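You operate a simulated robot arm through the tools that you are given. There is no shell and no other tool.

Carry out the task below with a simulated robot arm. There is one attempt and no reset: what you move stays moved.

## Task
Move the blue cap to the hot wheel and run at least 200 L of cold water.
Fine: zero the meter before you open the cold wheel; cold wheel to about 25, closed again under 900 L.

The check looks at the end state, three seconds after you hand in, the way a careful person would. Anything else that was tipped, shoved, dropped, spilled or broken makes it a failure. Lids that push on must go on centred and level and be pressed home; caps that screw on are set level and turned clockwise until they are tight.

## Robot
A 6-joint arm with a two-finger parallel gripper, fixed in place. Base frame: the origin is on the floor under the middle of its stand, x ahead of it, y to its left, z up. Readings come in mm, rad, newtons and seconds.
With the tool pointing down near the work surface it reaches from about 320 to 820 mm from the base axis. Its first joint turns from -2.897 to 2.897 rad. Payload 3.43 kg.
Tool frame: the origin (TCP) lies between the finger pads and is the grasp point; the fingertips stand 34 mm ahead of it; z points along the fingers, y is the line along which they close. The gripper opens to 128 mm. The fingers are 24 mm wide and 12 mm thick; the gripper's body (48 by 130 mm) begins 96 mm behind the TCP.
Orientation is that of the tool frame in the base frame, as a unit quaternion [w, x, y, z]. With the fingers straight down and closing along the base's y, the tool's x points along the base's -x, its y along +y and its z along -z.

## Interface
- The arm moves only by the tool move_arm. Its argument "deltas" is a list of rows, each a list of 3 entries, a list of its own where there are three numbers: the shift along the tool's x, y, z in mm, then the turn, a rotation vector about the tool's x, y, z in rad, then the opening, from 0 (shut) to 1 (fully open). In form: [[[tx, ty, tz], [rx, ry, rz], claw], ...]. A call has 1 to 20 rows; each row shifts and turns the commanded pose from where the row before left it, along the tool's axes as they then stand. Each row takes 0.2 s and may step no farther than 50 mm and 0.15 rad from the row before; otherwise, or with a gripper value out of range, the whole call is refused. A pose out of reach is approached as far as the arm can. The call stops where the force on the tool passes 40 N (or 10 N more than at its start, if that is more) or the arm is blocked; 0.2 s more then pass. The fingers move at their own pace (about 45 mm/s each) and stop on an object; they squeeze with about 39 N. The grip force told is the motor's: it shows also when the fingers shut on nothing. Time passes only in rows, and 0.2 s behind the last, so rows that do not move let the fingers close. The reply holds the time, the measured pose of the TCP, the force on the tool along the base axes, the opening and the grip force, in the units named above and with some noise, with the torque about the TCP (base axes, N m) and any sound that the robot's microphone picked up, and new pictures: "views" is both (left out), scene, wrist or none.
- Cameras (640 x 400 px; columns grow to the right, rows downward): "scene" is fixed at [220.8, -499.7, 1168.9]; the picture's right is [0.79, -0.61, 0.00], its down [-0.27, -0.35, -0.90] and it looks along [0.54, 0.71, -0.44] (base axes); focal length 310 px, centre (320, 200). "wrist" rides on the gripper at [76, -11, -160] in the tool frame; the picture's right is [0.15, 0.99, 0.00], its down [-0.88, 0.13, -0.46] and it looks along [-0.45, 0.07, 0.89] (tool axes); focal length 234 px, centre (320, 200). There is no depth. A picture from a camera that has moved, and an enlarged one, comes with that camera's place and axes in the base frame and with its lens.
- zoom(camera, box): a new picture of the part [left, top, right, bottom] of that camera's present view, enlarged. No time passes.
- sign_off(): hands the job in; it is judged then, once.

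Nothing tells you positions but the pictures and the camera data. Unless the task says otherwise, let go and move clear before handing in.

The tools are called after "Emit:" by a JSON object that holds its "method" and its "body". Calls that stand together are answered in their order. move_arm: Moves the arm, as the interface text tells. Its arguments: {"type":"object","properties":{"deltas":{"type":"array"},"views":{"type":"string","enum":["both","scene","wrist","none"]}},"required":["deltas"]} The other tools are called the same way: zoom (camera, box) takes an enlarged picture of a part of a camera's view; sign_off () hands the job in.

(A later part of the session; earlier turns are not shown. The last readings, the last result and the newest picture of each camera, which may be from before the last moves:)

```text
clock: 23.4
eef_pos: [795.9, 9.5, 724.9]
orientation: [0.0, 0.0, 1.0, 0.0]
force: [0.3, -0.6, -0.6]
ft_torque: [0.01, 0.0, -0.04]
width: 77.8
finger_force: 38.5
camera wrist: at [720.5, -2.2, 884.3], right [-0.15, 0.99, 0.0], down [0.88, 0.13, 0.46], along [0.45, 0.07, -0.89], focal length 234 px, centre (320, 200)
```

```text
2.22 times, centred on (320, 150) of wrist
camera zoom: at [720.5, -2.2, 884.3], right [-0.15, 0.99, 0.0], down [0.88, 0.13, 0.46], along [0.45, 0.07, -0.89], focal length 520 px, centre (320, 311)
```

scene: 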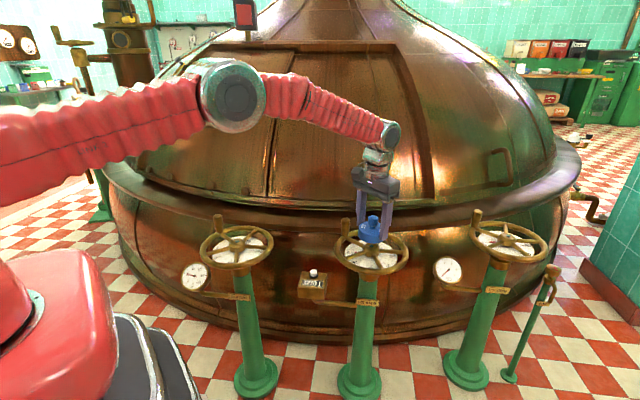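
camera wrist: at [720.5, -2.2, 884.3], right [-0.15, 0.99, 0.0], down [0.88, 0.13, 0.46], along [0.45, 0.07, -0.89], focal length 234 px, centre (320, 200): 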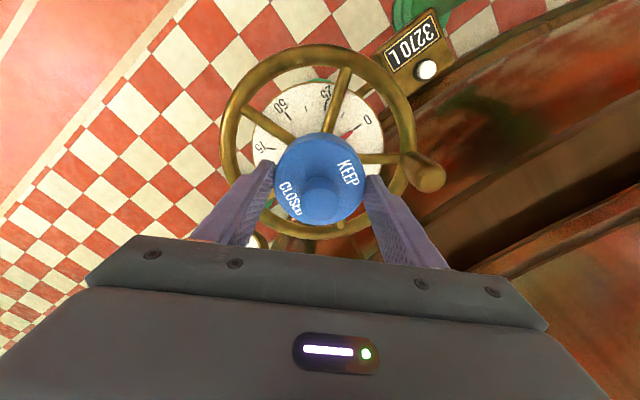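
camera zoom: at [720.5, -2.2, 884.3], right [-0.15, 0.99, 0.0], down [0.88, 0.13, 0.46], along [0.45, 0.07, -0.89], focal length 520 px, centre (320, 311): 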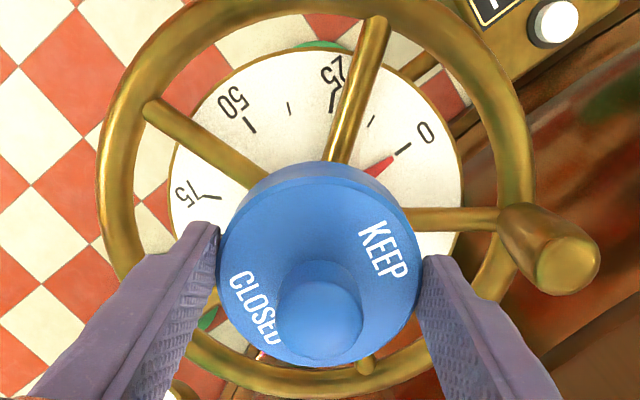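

I'll take another pose reading or two to average out the noise before fine alignment.

Emit:
{"method": "move_arm", "body": {"deltas": [[[0, 0, 0], [0, 0, 0], 0]], "views": "none"}}

Emit:
{"method": "move_arm", "body": {"deltas": [[[0, 0, 9], [0, 0, 0], 0], [[0, 0, 0], [0, 0, 0], 0]], "views": "wrist"}}

Emit:
{"method": "move_arm", "body": {"deltas": [[[0, 0, 0], [0, 0, 0], 0]], "views": "none"}}

```text
clock: 23.8
eef_pos: [796.1, 8.9, 724.9]
orientation: [-0.001, 0.0, 1.0, 0.001]
force: [0.2, -0.1, -1.3]
ft_torque: [0.0, -0.03, 0.0]
width: 77.5
finger_force: 39.4
```

```text
clock: 24.4
eef_pos: [796.5, 8.1, 715.1]
orientation: [-0.001, 0.0, 1.0, 0.0]
force: [-0.1, -0.1, -0.5]
ft_torque: [0.0, 0.0, -0.02]
width: 77.4
finger_force: 39.1
camera wrist: at [720.8, -3.0, 875.0], right [-0.15, 0.99, 0.0], down [0.88, 0.13, 0.46], along [0.45, 0.07, -0.89], focal length 234 px, centre (320, 200)
```

wrist: 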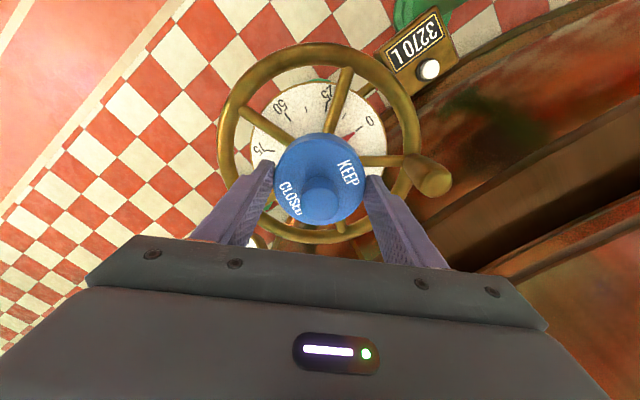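

```text
clock: 24.8
eef_pos: [796.9, 7.8, 715.3]
orientation: [0.0, -0.001, 1.0, 0.0]
force: [-0.9, -0.5, -1.8]
ft_torque: [-0.02, 0.0, 0.01]
width: 77.8
finger_force: 38.7
```

Emit:
{"method": "zoom", "body": {"camera": "wrist", "box": [210, 30, 460, 255]}}

Emit:
{"method": "zoom", "body": {"camera": "scene", "box": [345, 205, 400, 260]}}

```text
1.78 times, centred on (335, 142) of wrist
camera zoom: at [720.8, -3.0, 875.1], right [-0.15, 0.99, 0.0], down [0.88, 0.13, 0.46], along [0.45, 0.07, -0.89], focal length 416 px, centre (293, 302)
```

zoom: 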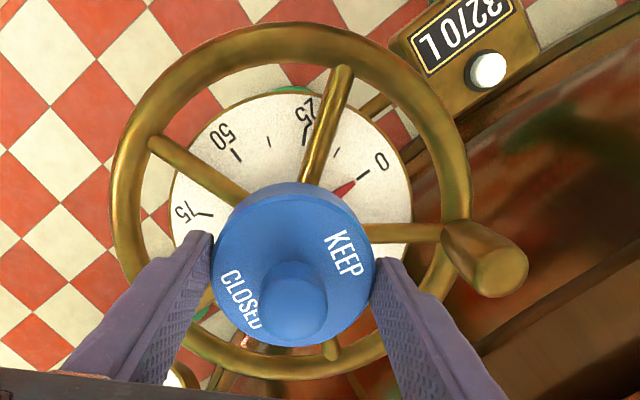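

```text
7.27 times, centred on (372, 232) of scene
camera zoom: at [220.8, -499.7, 1168.9], right [0.79, -0.61, 0.0], down [-0.27, -0.35, -0.9], along [0.54, 0.71, -0.44], focal length 2251 px, centre (-62, -36)
```

zoom: 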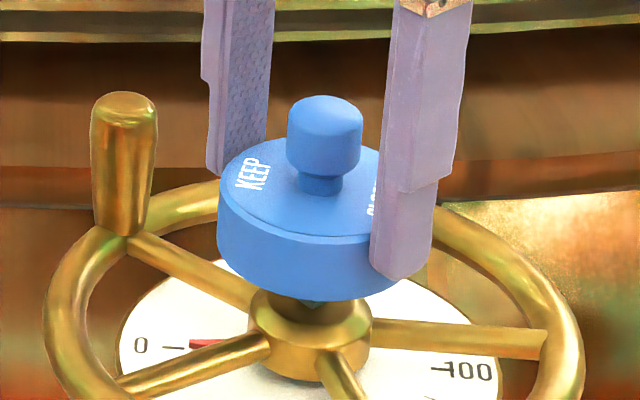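

Alignment looks good; the views suggest about 1.2 mm more in +x. I'll make that nudge and descend slowly, watching force.

Emit:
{"method": "move_arm", "body": {"deltas": [[[-1.2, 0, 4], [0, 0, 0], 0], [[0, 0, 5], [0, 0, 0], 0], [[0, 0, 4], [0, 0, 0], 0], [[0, 0, 3], [0, 0, 0], 0], [[0, 0, 2], [0, 0, 0], 0], [[0, 0, 2], [0, 0, 0], 0], [[0, 0, 0], [0, 0, 0], 0]]}}

Emit:
{"method": "zoom", "body": {"camera": "scene", "box": [345, 205, 400, 260]}}

```text
clock: 26.4
eef_pos: [798.0, 8.5, 695.4]
orientation: [0.0, 0.0, 1.0, 0.001]
force: [0.4, -0.3, -0.9]
ft_torque: [0.03, 0.03, -0.01]
width: 77.7
finger_force: 38.8
camera wrist: at [722.0, -2.4, 855.0], right [-0.15, 0.99, 0.0], down [0.88, 0.13, 0.46], along [0.45, 0.07, -0.89], focal length 234 px, centre (320, 200)
```

scene: 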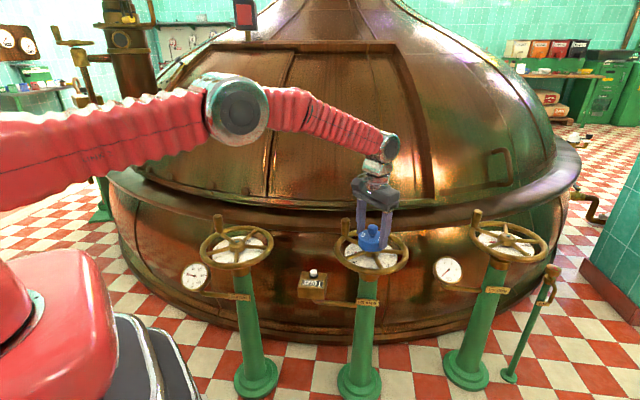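
wrist: 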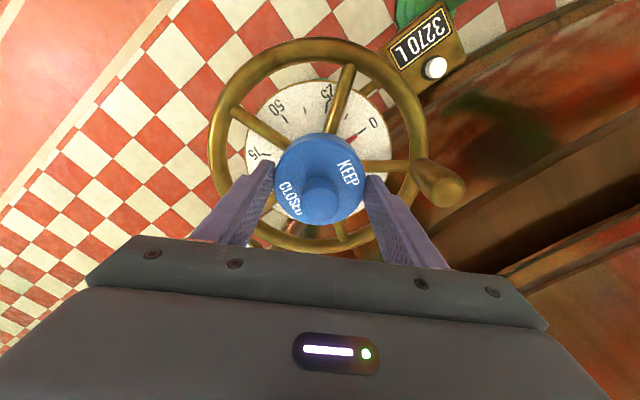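

```text
7.27 times, centred on (372, 232) of scene
camera zoom: at [220.8, -499.7, 1168.9], right [0.79, -0.61, 0.0], down [-0.27, -0.35, -0.9], along [0.54, 0.71, -0.44], focal length 2251 px, centre (-62, -36)
```

zoom: 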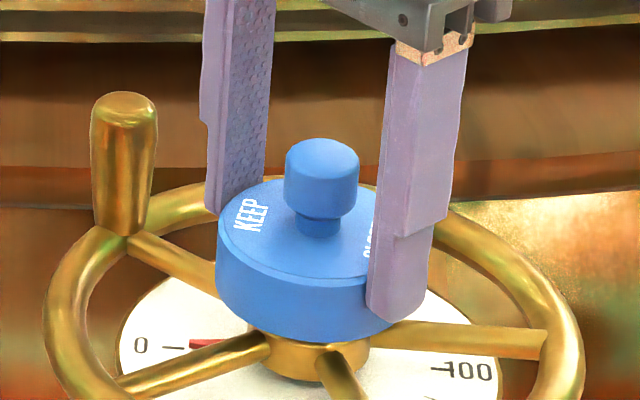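

No contact force yet. I'll continue in small steps.

Emit:
{"method": "move_arm", "body": {"deltas": [[[0, 0, 1.5], [0, 0, 0], 0], [[0, 0, 1.5], [0, 0, 0], 0], [[0, 0, 1.5], [0, 0, 0], 0], [[0, 0, 1.5], [0, 0, 0], 0], [[0, 0, 0], [0, 0, 0], 0]], "views": "none"}}

Emit:
{"method": "zoom", "body": {"camera": "scene", "box": [345, 205, 400, 260]}}

```text
clock: 27.6
eef_pos: [798.5, 9.0, 689.5]
orientation: [0.0, 0.0, 1.0, 0.0]
force: [0.5, 0.0, -0.6]
ft_torque: [0.01, 0.01, 0.01]
width: 77.4
finger_force: 38.9
```

```text
7.27 times, centred on (372, 232) of scene
camera zoom: at [220.8, -499.7, 1168.9], right [0.79, -0.61, 0.0], down [-0.27, -0.35, -0.9], along [0.54, 0.71, -0.44], focal length 2251 px, centre (-62, -36)
```

zoom: 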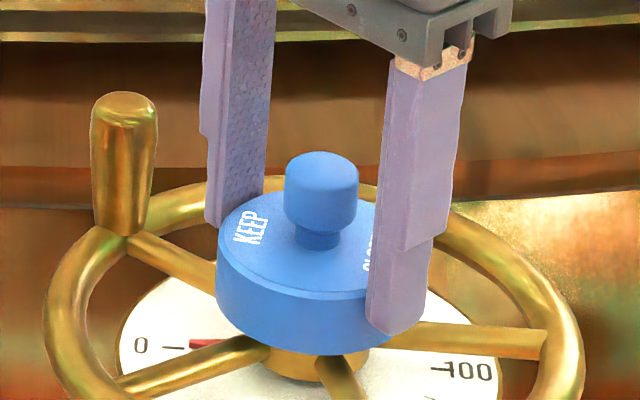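

Emit:
{"method": "move_arm", "body": {"deltas": [[[0, 0, 1.5], [0, 0, 0], 0], [[0, 0, 1.5], [0, 0, 0], 0], [[0, 0, 1.5], [0, 0, 0], 0], [[0, 0, 1], [0, 0, 0], 0], [[0, 0, 0], [0, 0, 0], 0]], "views": "none"}}

Emit:
{"method": "zoom", "body": {"camera": "scene", "box": [345, 205, 400, 260]}}

```text
clock: 28.8
eef_pos: [799.3, 8.7, 684.8]
orientation: [0.0, 0.0, 1.0, 0.001]
force: [-0.1, 0.2, -2.1]
ft_torque: [-0.03, 0.01, 0.01]
width: 77.6
finger_force: 39.0
```

```text
7.27 times, centred on (372, 232) of scene
camera zoom: at [220.8, -499.7, 1168.9], right [0.79, -0.61, 0.0], down [-0.27, -0.35, -0.9], along [0.54, 0.71, -0.44], focal length 2251 px, centre (-62, -36)
```

zoom: 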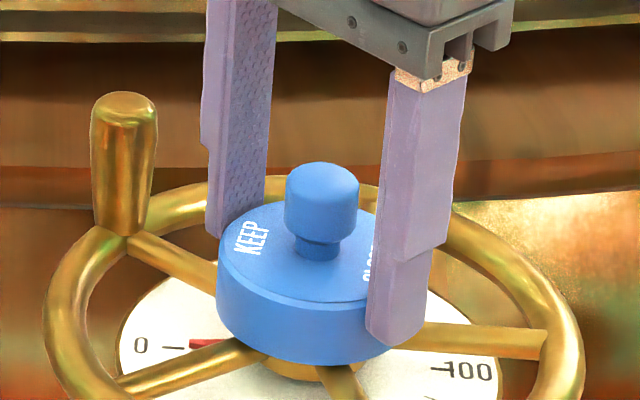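

The cap is sliding over the hub without resistance. I'll continue until it bottoms out.

Emit:
{"method": "move_arm", "body": {"deltas": [[[0, 0, 1], [0, 0, 0], 0], [[0, 0, 1], [0, 0, 0], 0], [[0, 0, 1], [0, 0, 0], 0], [[0, 0, 0], [0, 0, 0], 0]], "views": "none"}}

Emit:
{"method": "zoom", "body": {"camera": "scene", "box": [345, 205, 400, 260]}}

```text
clock: 29.8
eef_pos: [798.8, 8.0, 683.1]
orientation: [0.001, -0.001, 1.0, -0.001]
force: [-2.5, 0.1, 11.5]
ft_torque: [-0.01, 0.39, 0.03]
width: 77.5
finger_force: 38.5
```

```text
7.27 times, centred on (372, 232) of scene
camera zoom: at [220.8, -499.7, 1168.9], right [0.79, -0.61, 0.0], down [-0.27, -0.35, -0.9], along [0.54, 0.71, -0.44], focal length 2251 px, centre (-62, -36)
```

zoom: 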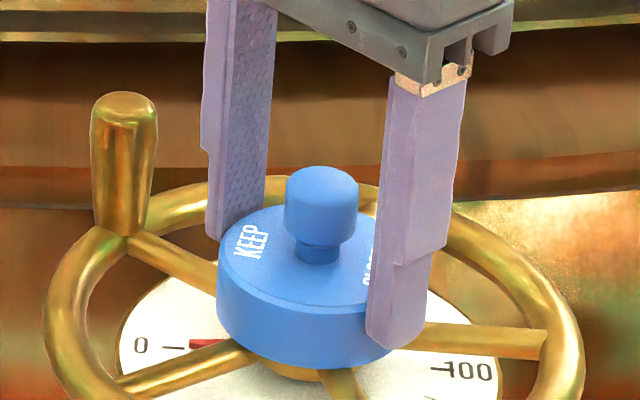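

It bottomed out at z≈683, matching the height it sat at on the cold hub. I'll press a little harder to be sure it's home, then relax.

Emit:
{"method": "move_arm", "body": {"deltas": [[[0, 0, 1], [0, 0, 0], 0], [[0, 0, 1], [0, 0, 0], 0], [[0, 0, 0], [0, 0, 0], 0]], "views": "none"}}

Emit:
{"method": "zoom", "body": {"camera": "scene", "box": [345, 205, 400, 260]}}

```text
clock: 30.6
eef_pos: [798.9, 8.7, 680.8]
orientation: [0.002, 0.0, 1.0, 0.0]
force: [-5.6, 1.0, 35.1]
ft_torque: [0.03, 0.29, 0.31]
width: 77.9
finger_force: 39.1
```

```text
7.27 times, centred on (372, 232) of scene
camera zoom: at [220.8, -499.7, 1168.9], right [0.79, -0.61, 0.0], down [-0.27, -0.35, -0.9], along [0.54, 0.71, -0.44], focal length 2251 px, centre (-62, -36)
```

zoom: 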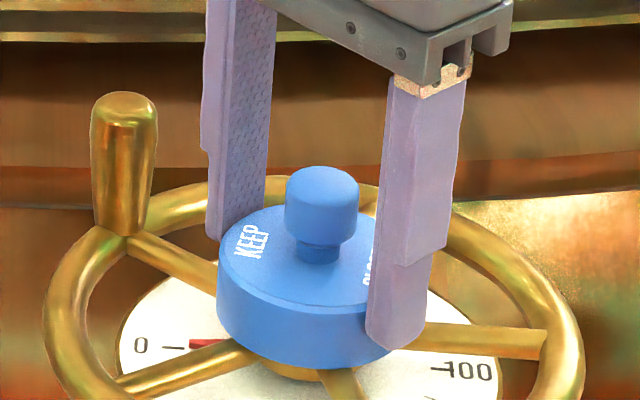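

Pressed with 35 N and seated. I'll relax, release and lift straight up.

Emit:
{"method": "move_arm", "body": {"deltas": [[[0, 0, -1.2], [0, 0, 0], 0], [[0, 0, -1.2], [0, 0, 0], 0], [[0, 0, 0], [0, 0, 0], 0.75], [[0, 0, 0], [0, 0, 0], 0.75], [[0, 0, 0], [0, 0, 0], 0.75], [[0, 0, -10], [0, 0, 0], 0.75], [[0, 0, -20], [0, 0, 0], 0.75], [[0, 0, -30], [0, 0, 0], 0.75], [[0, 0, -20], [0, 0, 0], 0.75], [[0, 0, 0], [0, 0, 0], 0.75]]}}

Emit:
{"method": "zoom", "body": {"camera": "scene", "box": [345, 205, 400, 260]}}

Emit:
{"method": "zoom", "body": {"camera": "wrist", "box": [240, 60, 440, 220]}}

```text
clock: 32.8
eef_pos: [799.0, 7.8, 762.2]
orientation: [0.001, 0.0, 1.0, 0.0]
force: [0.1, 0.1, 1.1]
ft_torque: [0.02, -0.02, 0.01]
width: 95.8
finger_force: 0.1
camera wrist: at [723.7, -3.6, 921.8], right [-0.15, 0.99, 0.0], down [0.88, 0.13, 0.46], along [0.45, 0.07, -0.89], focal length 234 px, centre (320, 200)
```

scene: 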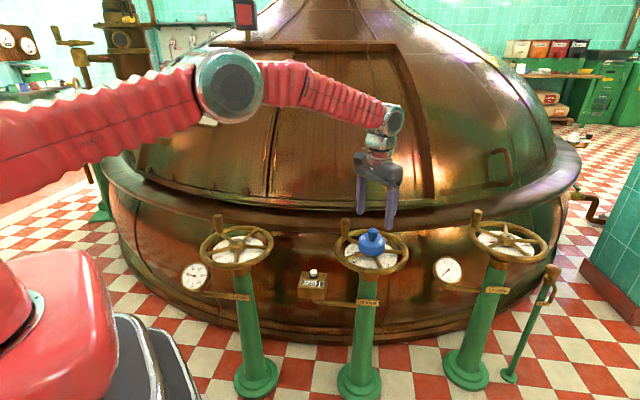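
wrist: 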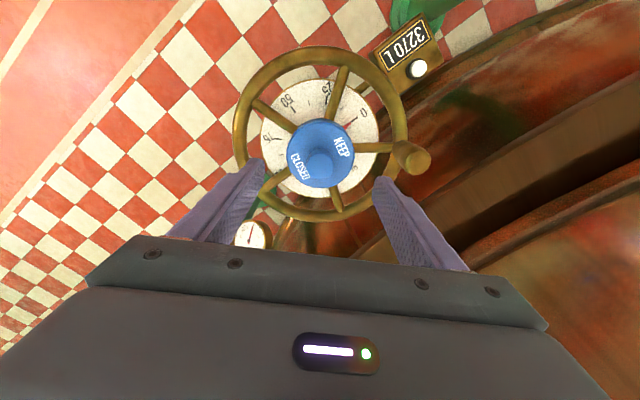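

```text
7.27 times, centred on (372, 232) of scene
camera zoom: at [220.8, -499.7, 1168.9], right [0.79, -0.61, 0.0], down [-0.27, -0.35, -0.9], along [0.54, 0.71, -0.44], focal length 2251 px, centre (-62, -36)
```

zoom: 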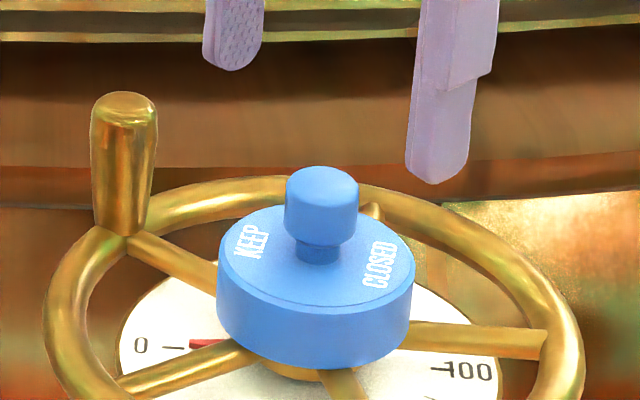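

```text
2.50 times, centred on (340, 140) of wrist
camera zoom: at [723.7, -3.6, 921.8], right [-0.15, 0.99, 0.0], down [0.88, 0.13, 0.46], along [0.45, 0.07, -0.89], focal length 585 px, centre (270, 350)
```

zoom: 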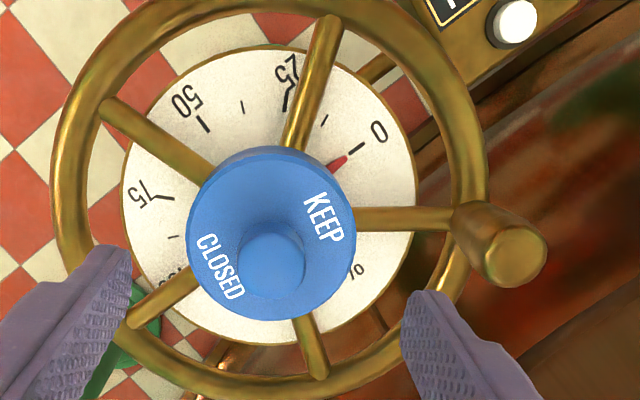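

The cap is seated and level on the hot wheel, which is still at 0. Next is the meter's reset button, so I'll look closely at its shape and tilt.

Emit:
{"method": "zoom", "body": {"camera": "scene", "box": [290, 258, 335, 308]}}

Emit:
{"method": "zoom", "body": {"camera": "wrist", "box": [360, 0, 460, 100]}}

```text
8.00 times, centred on (312, 283) of scene
camera zoom: at [220.8, -499.7, 1168.9], right [0.79, -0.61, 0.0], down [-0.27, -0.35, -0.9], along [0.54, 0.71, -0.44], focal length 2476 px, centre (380, -464)
```

zoom: 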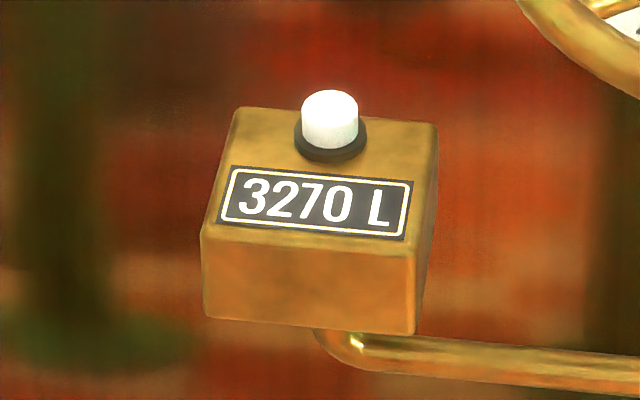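

```text
4.00 times, centred on (410, 50) of wrist
camera zoom: at [723.7, -3.6, 921.8], right [-0.15, 0.99, 0.0], down [0.88, 0.13, 0.46], along [0.45, 0.07, -0.89], focal length 937 px, centre (-40, 800)
```

zoom: 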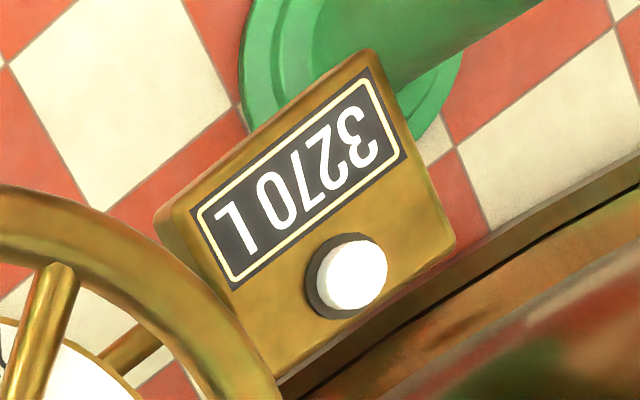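

The button stands vertically on the box's flat top at about (687, 142). I'll move above it with shut fingers and turn the gripper by about 50° so its wide body keeps clear of the hot wheel's rim and handle.

Emit:
{"method": "move_arm", "body": {"deltas": [[[22.4, 26.8, 0], [0, 0, 0], 0.5], [[22.4, 26.8, 0], [0, 0, 0], 0.3], [[22.4, 26.8, 0], [0, 0, 0], 0], [[22.4, 26.8, 0], [0, 0, 0], 0], [[22.4, 26.8, 0], [0, 0, 0], 0], [[0, 0, 0], [0, 0, 0.145], 0], [[0, 0, 0], [0, 0, 0.145], 0], [[0, 0, 0], [0, 0, 0.145], 0], [[0, 0, 0], [0, 0, 0.145], 0], [[0, 0, 0], [0, 0, 0.145], 0], [[0, 0, 0], [0, 0, 0.145], 0], [[0, 0, 0], [0, 0, 0], 0]]}}

Emit:
{"method": "zoom", "body": {"camera": "wrist", "box": [220, 40, 420, 240]}}

```text
clock: 35.4
eef_pos: [686.9, 142.1, 760.5]
orientation: [0.0, 0.422, 0.906, -0.001]
force: [0.1, -0.1, -0.4]
ft_torque: [-0.01, 0.0, -0.02]
width: 0.0
finger_force: 33.0
camera wrist: at [629.1, 193.3, 921.2], right [0.66, 0.75, 0.0], down [0.67, -0.59, 0.46], along [0.34, -0.3, -0.89], focal length 234 px, centre (320, 200)
```

scene: 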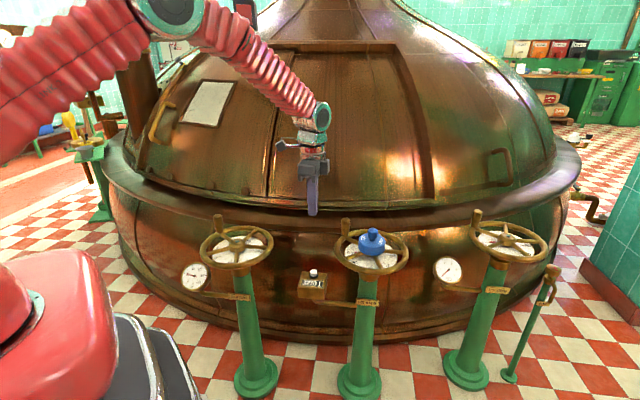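
wrist: 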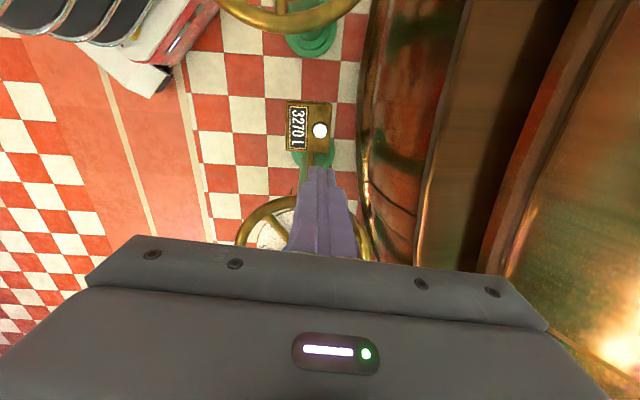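

```text
2.00 times, centred on (320, 140) of wrist
camera zoom: at [629.1, 193.3, 921.2], right [0.66, 0.75, 0.0], down [0.67, -0.59, 0.46], along [0.34, -0.3, -0.89], focal length 468 px, centre (320, 320)
```

zoom: 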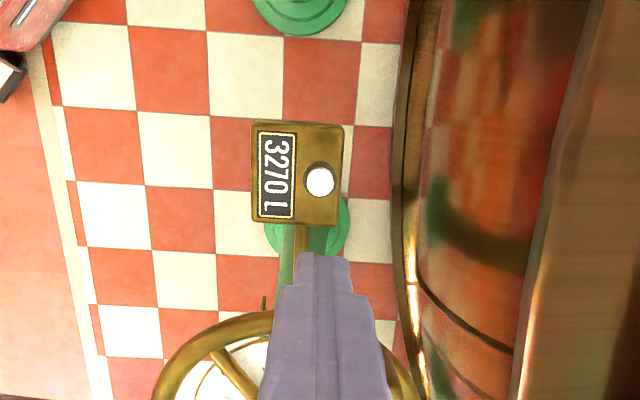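

The button lies exactly on the tool axis. I'll descend to just above it.

Emit:
{"method": "move_arm", "body": {"deltas": [[[0, 0, 20], [0, 0, 0], 0], [[0, 0, 35], [0, 0, 0], 0], [[0, 0, 40], [0, 0, 0], 0], [[0, 0, 40], [0, 0, 0], 0], [[0, 0, 35], [0, 0, 0], 0], [[0, 0, 20], [0, 0, 0], 0], [[0, 0, 8], [0, 0, 0], 0], [[0, 0, 0], [0, 0, 0], 0]]}}

Emit:
{"method": "zoom", "body": {"camera": "scene", "box": [280, 230, 345, 305]}}

Emit:
{"method": "zoom", "body": {"camera": "wrist", "box": [260, 100, 380, 240]}}

```text
clock: 37.2
eef_pos: [685.6, 141.9, 563.2]
orientation: [0.0, 0.422, 0.907, 0.0]
force: [0.6, -0.3, -0.9]
ft_torque: [0.03, -0.03, -0.02]
width: 0.0
finger_force: 33.1
camera wrist: at [628.6, 193.6, 722.7], right [0.66, 0.75, 0.0], down [0.67, -0.59, 0.46], along [0.34, -0.3, -0.89], focal length 234 px, centre (320, 200)
```

scene: 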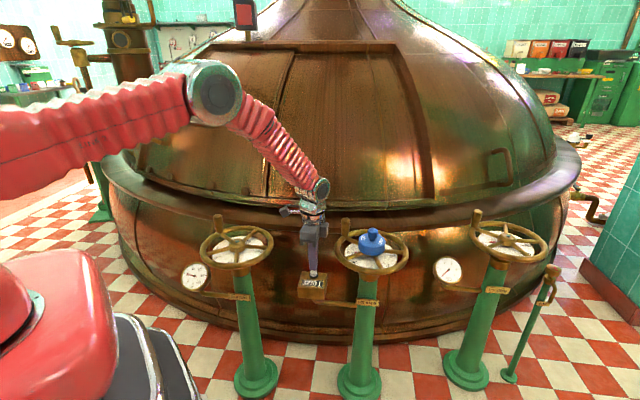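
wrist: 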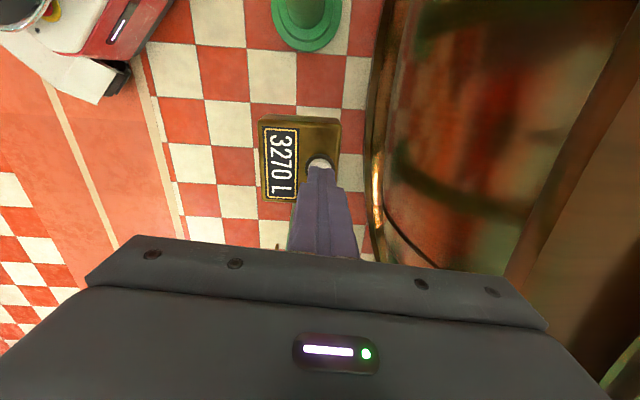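

```text
5.33 times, centred on (312, 268) of scene
camera zoom: at [220.8, -499.7, 1168.9], right [0.79, -0.61, 0.0], down [-0.27, -0.35, -0.9], along [0.54, 0.71, -0.44], focal length 1651 px, centre (360, -160)
```

zoom: 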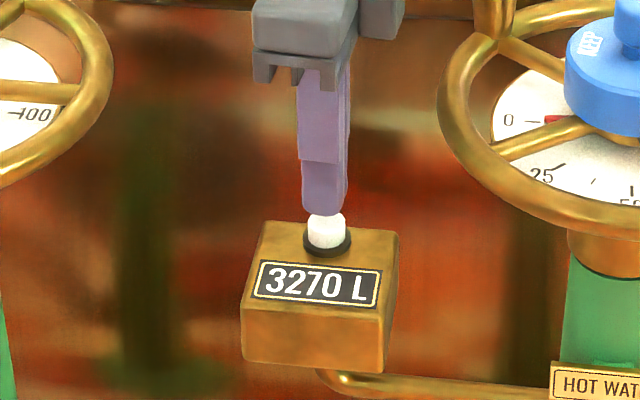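

```text
2.86 times, centred on (320, 170) of wrist
camera zoom: at [628.6, 193.6, 722.7], right [0.66, 0.75, 0.0], down [0.67, -0.59, 0.46], along [0.34, -0.3, -0.89], focal length 669 px, centre (320, 286)
```

zoom: 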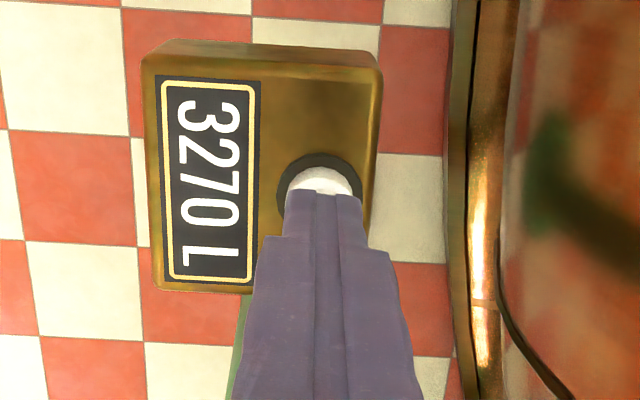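

The shut fingertips are just above the button. I'll press gently in small steps.

Emit:
{"method": "move_arm", "body": {"deltas": [[[0, 0, 4], [0, 0, 0], 0], [[0, 0, 3], [0, 0, 0], 0], [[0, 0, 3], [0, 0, 0], 0], [[0, 0, 2], [0, 0, 0], 0], [[0, 0, 0], [0, 0, 0], 0]], "views": "none"}}

Emit:
{"method": "zoom", "body": {"camera": "scene", "box": [280, 230, 345, 305]}}

```text
clock: 38.4
eef_pos: [686.0, 141.4, 551.9]
orientation: [0.0, 0.422, 0.907, 0.0]
force: [0.2, -0.3, 0.7]
ft_torque: [-0.03, 0.0, -0.04]
width: 0.1
finger_force: 32.8
```

```text
5.33 times, centred on (312, 268) of scene
camera zoom: at [220.8, -499.7, 1168.9], right [0.79, -0.61, 0.0], down [-0.27, -0.35, -0.9], along [0.54, 0.71, -0.44], focal length 1651 px, centre (360, -160)
```

zoom: 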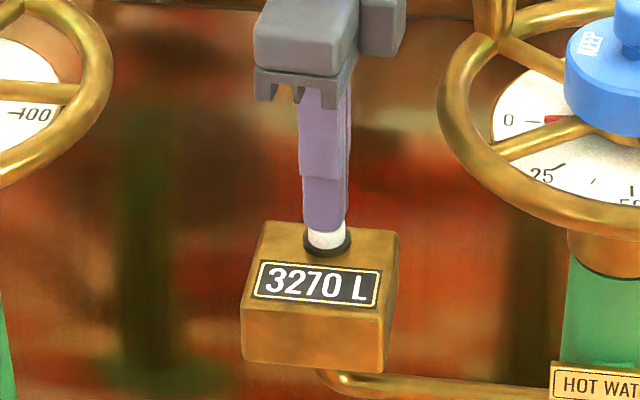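

Emit:
{"method": "move_arm", "body": {"deltas": [[[0, 0, 1.5], [0, 0, 0], 0], [[0, 0, 1.5], [0, 0, 0], 0], [[0, 0, 1.5], [0, 0, 0], 0], [[0, 0, 0], [0, 0, 0], 0]], "views": "none"}}

Emit:
{"method": "zoom", "body": {"camera": "scene", "box": [280, 230, 345, 305]}}

```text
clock: 39.4
eef_pos: [686.4, 141.3, 547.2]
orientation: [0.001, 0.422, 0.907, 0.0]
force: [0.1, 0.6, 3.0]
ft_torque: [0.05, 0.04, -0.03]
width: 0.1
finger_force: 33.0
heard: click
```

```text
5.33 times, centred on (312, 268) of scene
camera zoom: at [220.8, -499.7, 1168.9], right [0.79, -0.61, 0.0], down [-0.27, -0.35, -0.9], along [0.54, 0.71, -0.44], focal length 1651 px, centre (360, -160)
```

zoom: 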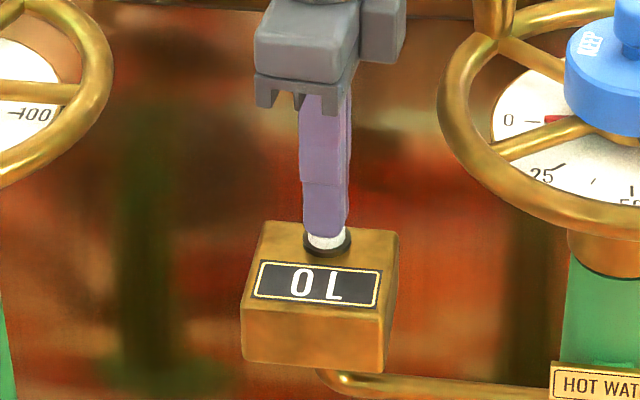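

Click heard and the meter reads 0 L. I'll lift off the button and travel above the cold wheel's handle at about (476.5, 365), turning the gripper so the fingers will straddle the handle along its path of travel.

Emit:
{"method": "move_arm", "body": {"deltas": [[[0, 0, -13], [0, 0, 0], 0], [[0, 0, -40], [0, 0, 0], 0], [[0, 0, -40], [0, 0, 0], 0], [[0, 0, -40], [0, 0, 0], 0], [[0, 0, -40], [0, 0, 0], 0], [[0, 0, -40], [0, 0, 0], 0], [[20, -1, 0], [0, 0, 0.05], 0], [[40, -2.2, 0], [0, 0, 0], 0], [[40, -2.2, 0], [0, 0, 0], 0.2], [[40, -2.2, 0], [0, 0, 0], 0.5]], "views": "none"}}

Emit:
{"method": "zoom", "body": {"camera": "scene", "box": [280, 230, 345, 305]}}

```text
clock: 41.6
eef_pos: [592.6, 250.6, 759.6]
orientation: [0.0, 0.444, 0.896, 0.0]
force: [0.5, 0.4, -0.3]
ft_torque: [-0.04, 0.0, 0.02]
width: 49.3
finger_force: 0.0
```

```text
5.33 times, centred on (312, 268) of scene
camera zoom: at [220.8, -499.7, 1168.9], right [0.79, -0.61, 0.0], down [-0.27, -0.35, -0.9], along [0.54, 0.71, -0.44], focal length 1651 px, centre (360, -160)
```

zoom: 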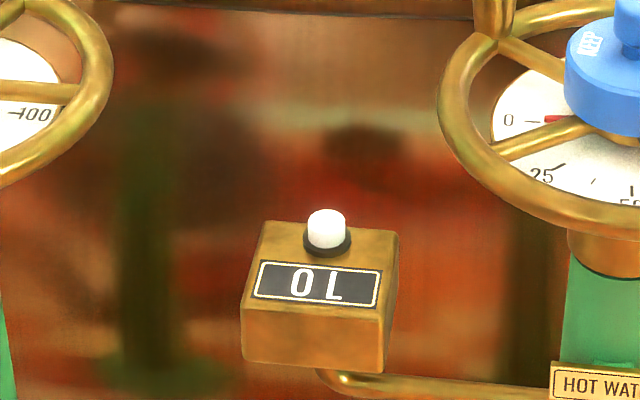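

Emit:
{"method": "move_arm", "body": {"deltas": [[[40.35, -5.75, 0], [0, 0, 0], 0.5], [[40.35, -5.75, 0], [0, 0, 0], 0.5], [[40.35, -5.75, 0], [0, 0, 0], 0.5], [[40.35, -5.75, 0], [0, 0, 0], 0.5], [[0, 0, 0], [0, 0, 0.119], 0.5], [[0, 0, 0], [0, 0, 0.119], 0.5], [[0, 0, 0], [0, 0, 0.119], 0.5], [[0, 0, 0], [0, 0, 0.119], 0.5], [[0, 0, 0], [0, 0, 0], 0.5]]}}

Emit:
{"method": "zoom", "body": {"camera": "wrist", "box": [220, 60, 420, 240]}}

Emit:
{"method": "zoom", "body": {"camera": "scene", "box": [185, 180, 295, 275]}}

```text
clock: 43.6
eef_pos: [477.1, 362.2, 760.2]
orientation: [0.0, 0.643, 0.766, 0.0]
force: [-0.1, -0.4, -0.3]
ft_torque: [0.01, -0.02, -0.03]
width: 64.0
finger_force: 0.0
camera wrist: at [453.7, 436.4, 919.9], right [0.95, 0.31, 0.0], down [0.28, -0.84, 0.46], along [0.14, -0.43, -0.89], focal length 234 px, centre (320, 200)
```

scene: 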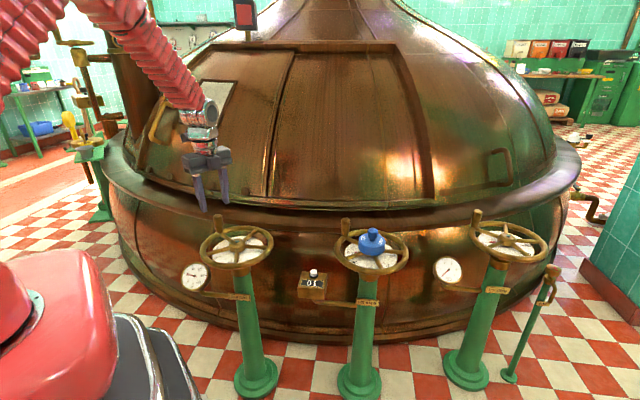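
wrist: 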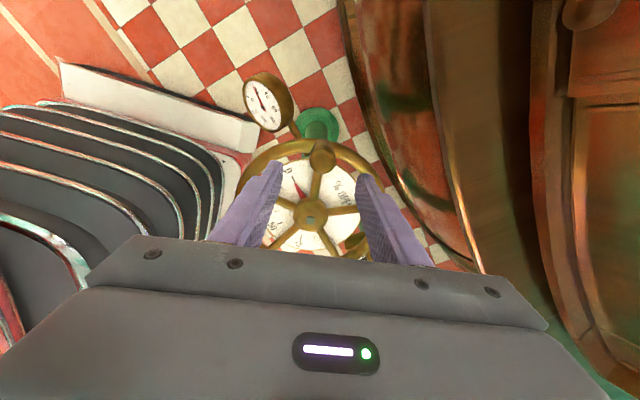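

```text
2.22 times, centred on (320, 150) of wrist
camera zoom: at [453.7, 436.4, 919.9], right [0.95, 0.31, 0.0], down [0.28, -0.84, 0.46], along [0.14, -0.43, -0.89], focal length 520 px, centre (320, 311)
```

zoom: 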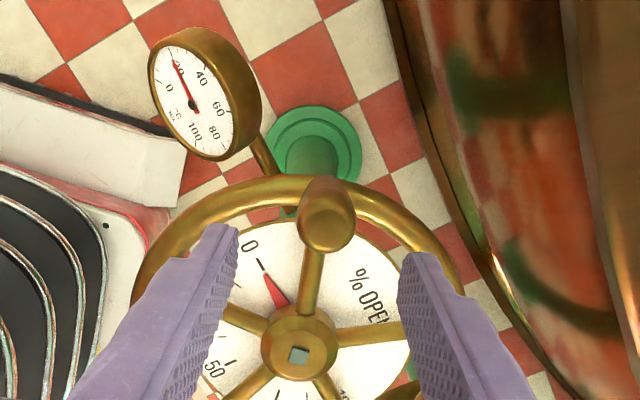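

```text
4.21 times, centred on (240, 228) of scene
camera zoom: at [220.8, -499.7, 1168.9], right [0.79, -0.61, 0.0], down [-0.27, -0.35, -0.9], along [0.54, 0.71, -0.44], focal length 1303 px, centre (657, 84)
```

zoom: 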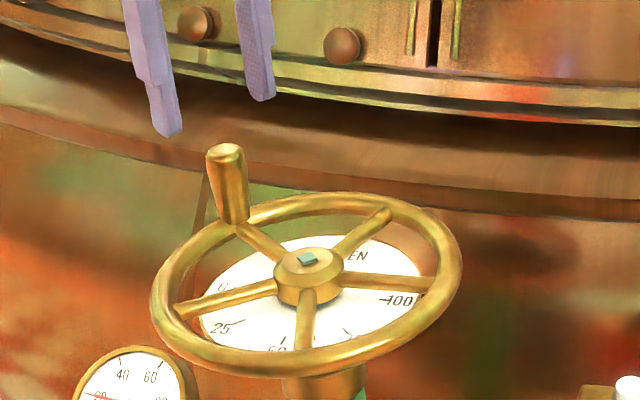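

The handle is about 2–3 mm off the tool axis. I'll correct, descend around it with open fingers, then look.

Emit:
{"method": "move_arm", "body": {"deltas": [[[2, 2.9, 10], [0, 0, 0], 0.5], [[0, 0, 20], [0, 0, 0], 0.5], [[0, 0, 20], [0, 0, 0], 0.5], [[0, 0, 12], [0, 0, 0], 0.5], [[0, 0, 6], [0, 0, 0], 0.5], [[0, 0, 0], [0, 0, 0], 0.5]]}}

Emit:
{"method": "zoom", "body": {"camera": "wrist", "box": [220, 60, 420, 240]}}

Emit:
{"method": "zoom", "body": {"camera": "scene", "box": [185, 180, 295, 275]}}

```text
clock: 45.0
eef_pos: [480.5, 366.2, 692.6]
orientation: [0.0, 0.643, 0.766, -0.001]
force: [0.0, -0.3, 0.5]
ft_torque: [0.02, -0.04, -0.02]
width: 64.2
finger_force: 0.1
camera wrist: at [455.8, 438.9, 852.2], right [0.95, 0.32, 0.0], down [0.28, -0.84, 0.46], along [0.14, -0.43, -0.89], focal length 234 px, centre (320, 200)
```

scene: 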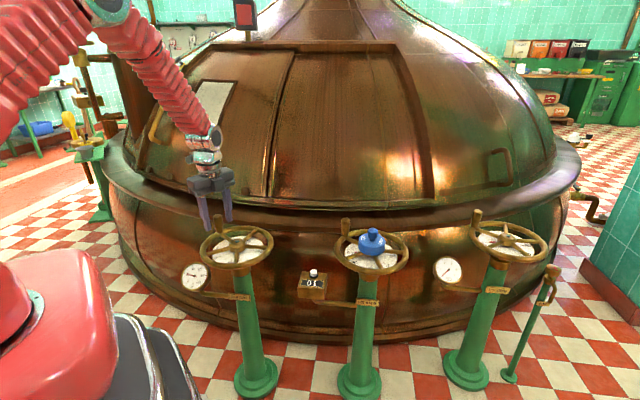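
wrist: 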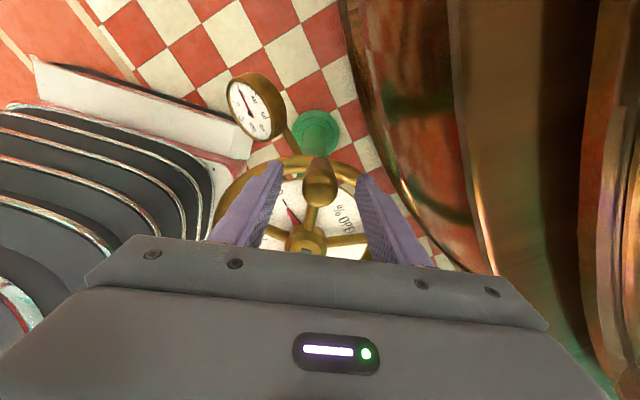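

```text
2.22 times, centred on (320, 150) of wrist
camera zoom: at [455.8, 438.9, 852.2], right [0.95, 0.32, 0.0], down [0.28, -0.84, 0.46], along [0.14, -0.43, -0.89], focal length 520 px, centre (320, 311)
```

zoom: 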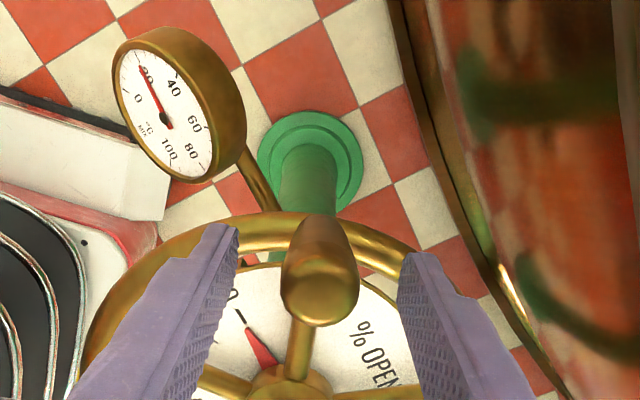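

```text
4.21 times, centred on (240, 228) of scene
camera zoom: at [220.8, -499.7, 1168.9], right [0.79, -0.61, 0.0], down [-0.27, -0.35, -0.9], along [0.54, 0.71, -0.44], focal length 1303 px, centre (657, 84)
```

zoom: 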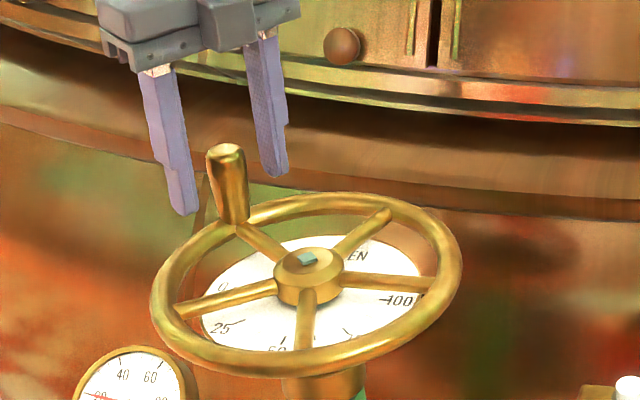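

The handle sits squarely between the fingers. I'll close on it.

Emit:
{"method": "move_arm", "body": {"deltas": [[[0, 0, 0], [0, 0, 0], 0], [[0, 0, 0], [0, 0, 0], 0], [[0, 0, 0], [0, 0, 0], 0], [[0, 0, 0], [0, 0, 0], 0]], "views": "wrist"}}

Emit:
{"method": "zoom", "body": {"camera": "scene", "box": [185, 180, 295, 275]}}

Emit:
{"method": "zoom", "body": {"camera": "scene", "box": [290, 258, 335, 308]}}

Emit:
{"method": "zoom", "body": {"camera": "wrist", "box": [220, 60, 420, 240]}}

```text
clock: 46.0
eef_pos: [480.1, 365.5, 692.6]
orientation: [0.0, 0.643, 0.766, 0.0]
force: [-2.9, -0.3, 1.6]
ft_torque: [0.0, 0.02, 0.03]
width: 26.7
finger_force: 45.0
camera wrist: at [455.6, 438.9, 852.3], right [0.95, 0.32, 0.0], down [0.28, -0.84, 0.46], along [0.14, -0.43, -0.89], focal length 234 px, centre (320, 200)
```

wrist: 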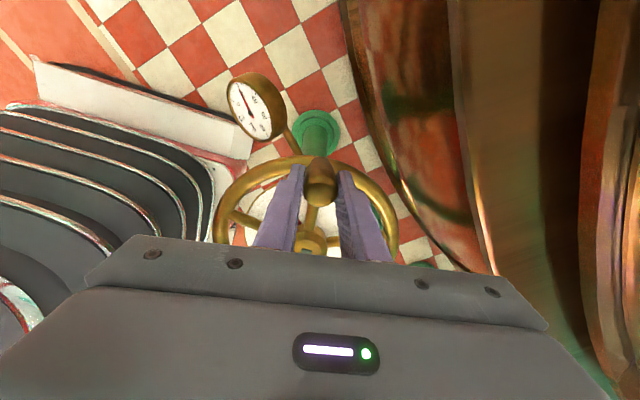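

```text
4.21 times, centred on (240, 228) of scene
camera zoom: at [220.8, -499.7, 1168.9], right [0.79, -0.61, 0.0], down [-0.27, -0.35, -0.9], along [0.54, 0.71, -0.44], focal length 1303 px, centre (657, 84)
```

zoom: 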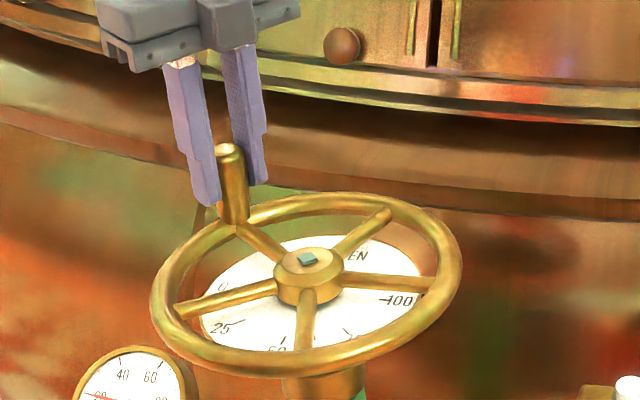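

```text
8.00 times, centred on (312, 283) of scene
camera zoom: at [220.8, -499.7, 1168.9], right [0.79, -0.61, 0.0], down [-0.27, -0.35, -0.9], along [0.54, 0.71, -0.44], focal length 2476 px, centre (380, -464)
```

zoom: 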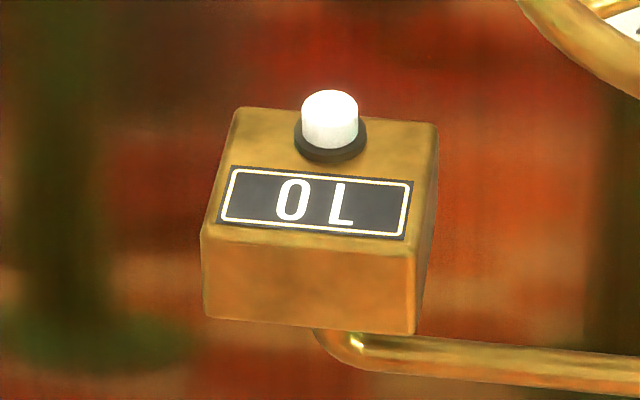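

```text
2.22 times, centred on (320, 150) of wrist
camera zoom: at [455.6, 438.9, 852.3], right [0.95, 0.32, 0.0], down [0.28, -0.84, 0.46], along [0.14, -0.43, -0.89], focal length 520 px, centre (320, 311)
```

zoom: 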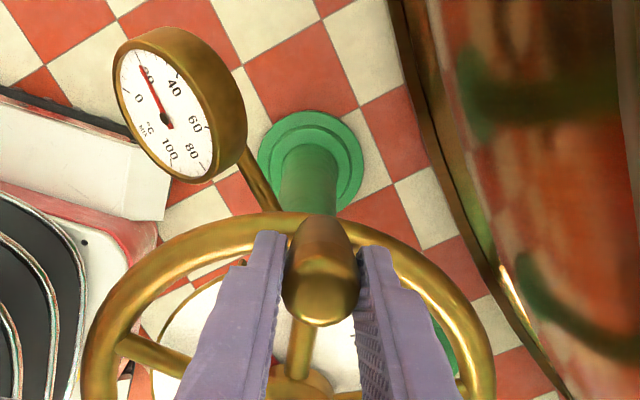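

I have the handle (26.7 mm) and the meter reads 0 L. I'll start opening counter-clockwise along the arc about the hub, with a small test move first.

Emit:
{"method": "move_arm", "body": {"deltas": [[[-0.3, -9.69, 0], [0, 0, -0.1], 0], [[-0.3, -9.69, 0], [0, 0, -0.1], 0]], "views": "none"}}

Emit:
{"method": "zoom", "body": {"camera": "scene", "box": [185, 180, 345, 310]}}

Emit:
{"method": "zoom", "body": {"camera": "scene", "box": [200, 215, 280, 275]}}

```text
clock: 46.6
eef_pos: [461.8, 361.2, 692.1]
orientation: [0.0, 0.562, 0.827, 0.0]
force: [1.6, 5.3, -13.2]
ft_torque: [0.85, -0.06, -0.09]
width: 26.6
finger_force: 44.8
```

```text
3.08 times, centred on (265, 245) of scene
camera zoom: at [220.8, -499.7, 1168.9], right [0.79, -0.61, 0.0], down [-0.27, -0.35, -0.9], along [0.54, 0.71, -0.44], focal length 952 px, centre (489, 62)
```

zoom: 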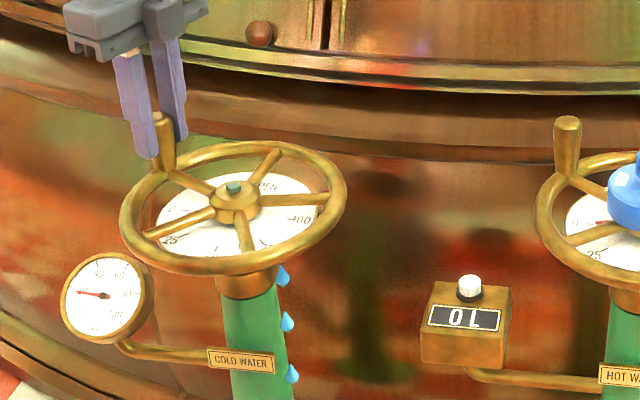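

```text
6.67 times, centred on (240, 245) of scene
camera zoom: at [220.8, -499.7, 1168.9], right [0.79, -0.61, 0.0], down [-0.27, -0.35, -0.9], along [0.54, 0.71, -0.44], focal length 2064 px, centre (853, -100)
```

zoom: 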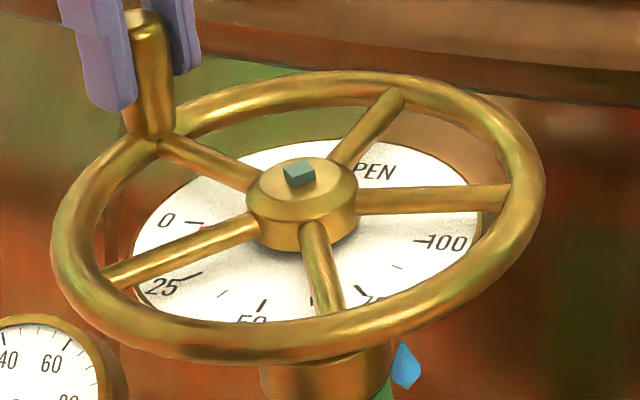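

The wheel turns and water drops appear; the meter still shows 0 L. I'll continue opening.

Emit:
{"method": "move_arm", "body": {"deltas": [[[-0.3, -9.69, 0], [0, 0, -0.1], 0], [[-0.3, -9.69, 0], [0, 0, -0.1], 0], [[-0.3, -9.69, 0], [0, 0, -0.1], 0]], "views": "none"}}

Emit:
{"method": "zoom", "body": {"camera": "scene", "box": [185, 180, 345, 310]}}

Emit:
{"method": "zoom", "body": {"camera": "scene", "box": [200, 215, 280, 275]}}

```text
clock: 47.4
eef_pos: [436.4, 347.8, 692.1]
orientation: [0.001, 0.431, 0.902, 0.002]
force: [-7.1, 17.0, 1.3]
ft_torque: [0.79, 0.57, 0.15]
width: 26.7
finger_force: 45.2
```

```text
3.08 times, centred on (265, 245) of scene
camera zoom: at [220.8, -499.7, 1168.9], right [0.79, -0.61, 0.0], down [-0.27, -0.35, -0.9], along [0.54, 0.71, -0.44], focal length 952 px, centre (489, 62)
```

zoom: 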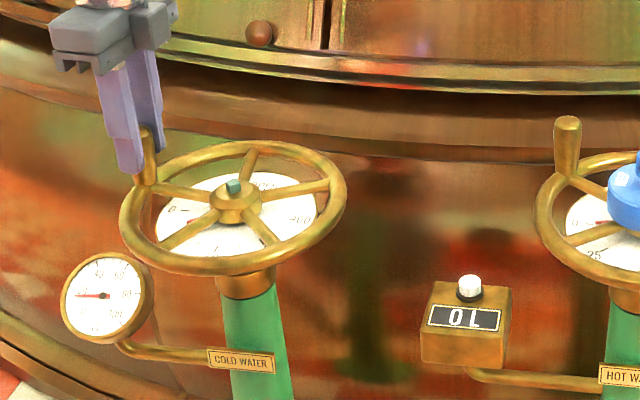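

```text
6.67 times, centred on (240, 245) of scene
camera zoom: at [220.8, -499.7, 1168.9], right [0.79, -0.61, 0.0], down [-0.27, -0.35, -0.9], along [0.54, 0.71, -0.44], focal length 2064 px, centre (853, -100)
```

zoom: 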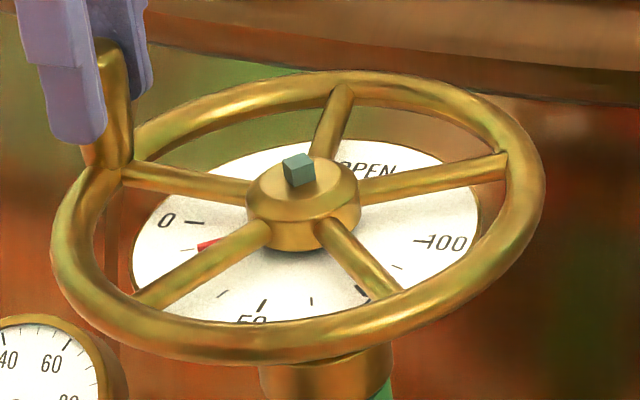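

The pointer is near 12 and a little side force is building, so I'll correct the arc centre slightly and continue towards 25.

Emit:
{"method": "move_arm", "body": {"deltas": [[[0.6, -8.9, 0], [0, 0, -0.1], 0], [[-0.04, -9.6, 0], [0, 0, -0.1], 0], [[-0.04, -9.6, 0], [0, 0, -0.1], 0], [[-0.04, -9.6, 0], [0, 0, -0.1], 0]], "views": "none"}}

Emit:
{"method": "zoom", "body": {"camera": "scene", "box": [185, 180, 345, 310]}}

Emit:
{"method": "zoom", "body": {"camera": "scene", "box": [200, 215, 280, 275]}}

```text
clock: 48.4
eef_pos: [411.0, 319.7, 693.0]
orientation: [0.001, 0.245, 0.969, 0.001]
force: [9.4, -3.5, 14.0]
ft_torque: [-0.23, 0.04, -0.15]
width: 26.7
finger_force: 44.7
```

```text
3.08 times, centred on (265, 245) of scene
camera zoom: at [220.8, -499.7, 1168.9], right [0.79, -0.61, 0.0], down [-0.27, -0.35, -0.9], along [0.54, 0.71, -0.44], focal length 952 px, centre (489, 62)
```

zoom: 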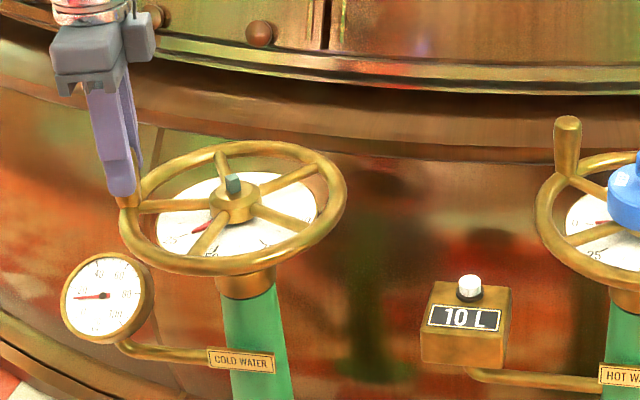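

```text
6.67 times, centred on (240, 245) of scene
camera zoom: at [220.8, -499.7, 1168.9], right [0.79, -0.61, 0.0], down [-0.27, -0.35, -0.9], along [0.54, 0.71, -0.44], focal length 2064 px, centre (853, -100)
```

zoom: 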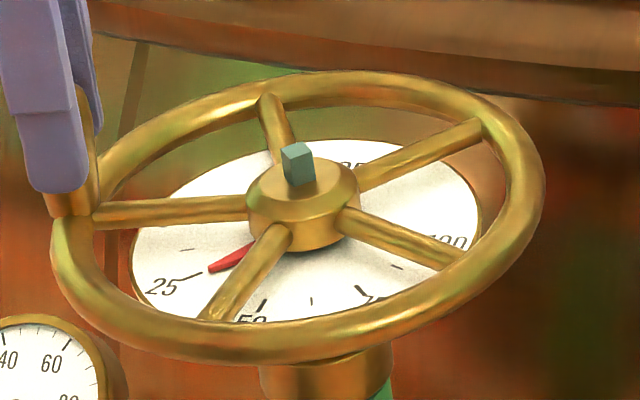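

The meter reads 10 L and the pointer is close to 25. I'll look closer at the pointer.

Emit:
{"method": "zoom", "body": {"camera": "scene", "box": [212, 238, 262, 268]}}

Emit:
{"method": "zoom", "body": {"camera": "wrist", "box": [160, 60, 480, 260]}}

```text
12.80 times, centred on (237, 253) of scene
camera zoom: at [220.8, -499.7, 1168.9], right [0.79, -0.61, 0.0], down [-0.27, -0.35, -0.9], along [0.54, 0.71, -0.44], focal length 3962 px, centre (1382, -478)
```

zoom: 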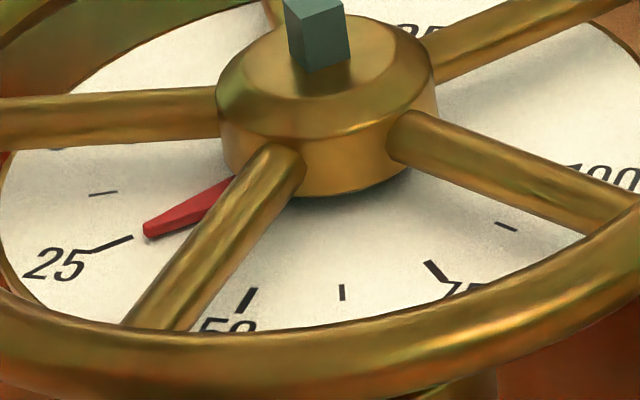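

```text
2.00 times, centred on (320, 160) of wrist
camera zoom: at [339.0, 346.0, 852.3], right [0.34, 0.94, 0.0], down [0.84, -0.3, 0.46], along [0.43, -0.15, -0.89], focal length 468 px, centre (320, 280)
```

zoom: 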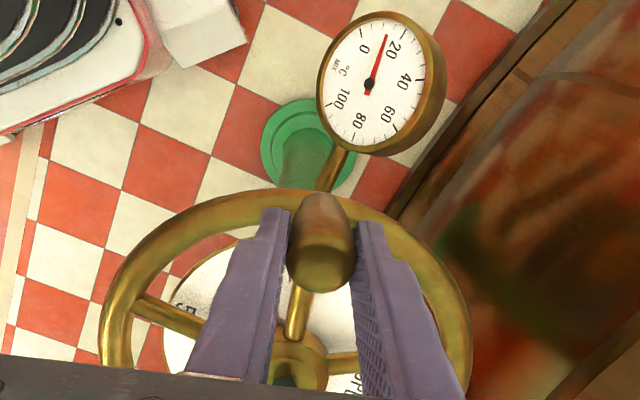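

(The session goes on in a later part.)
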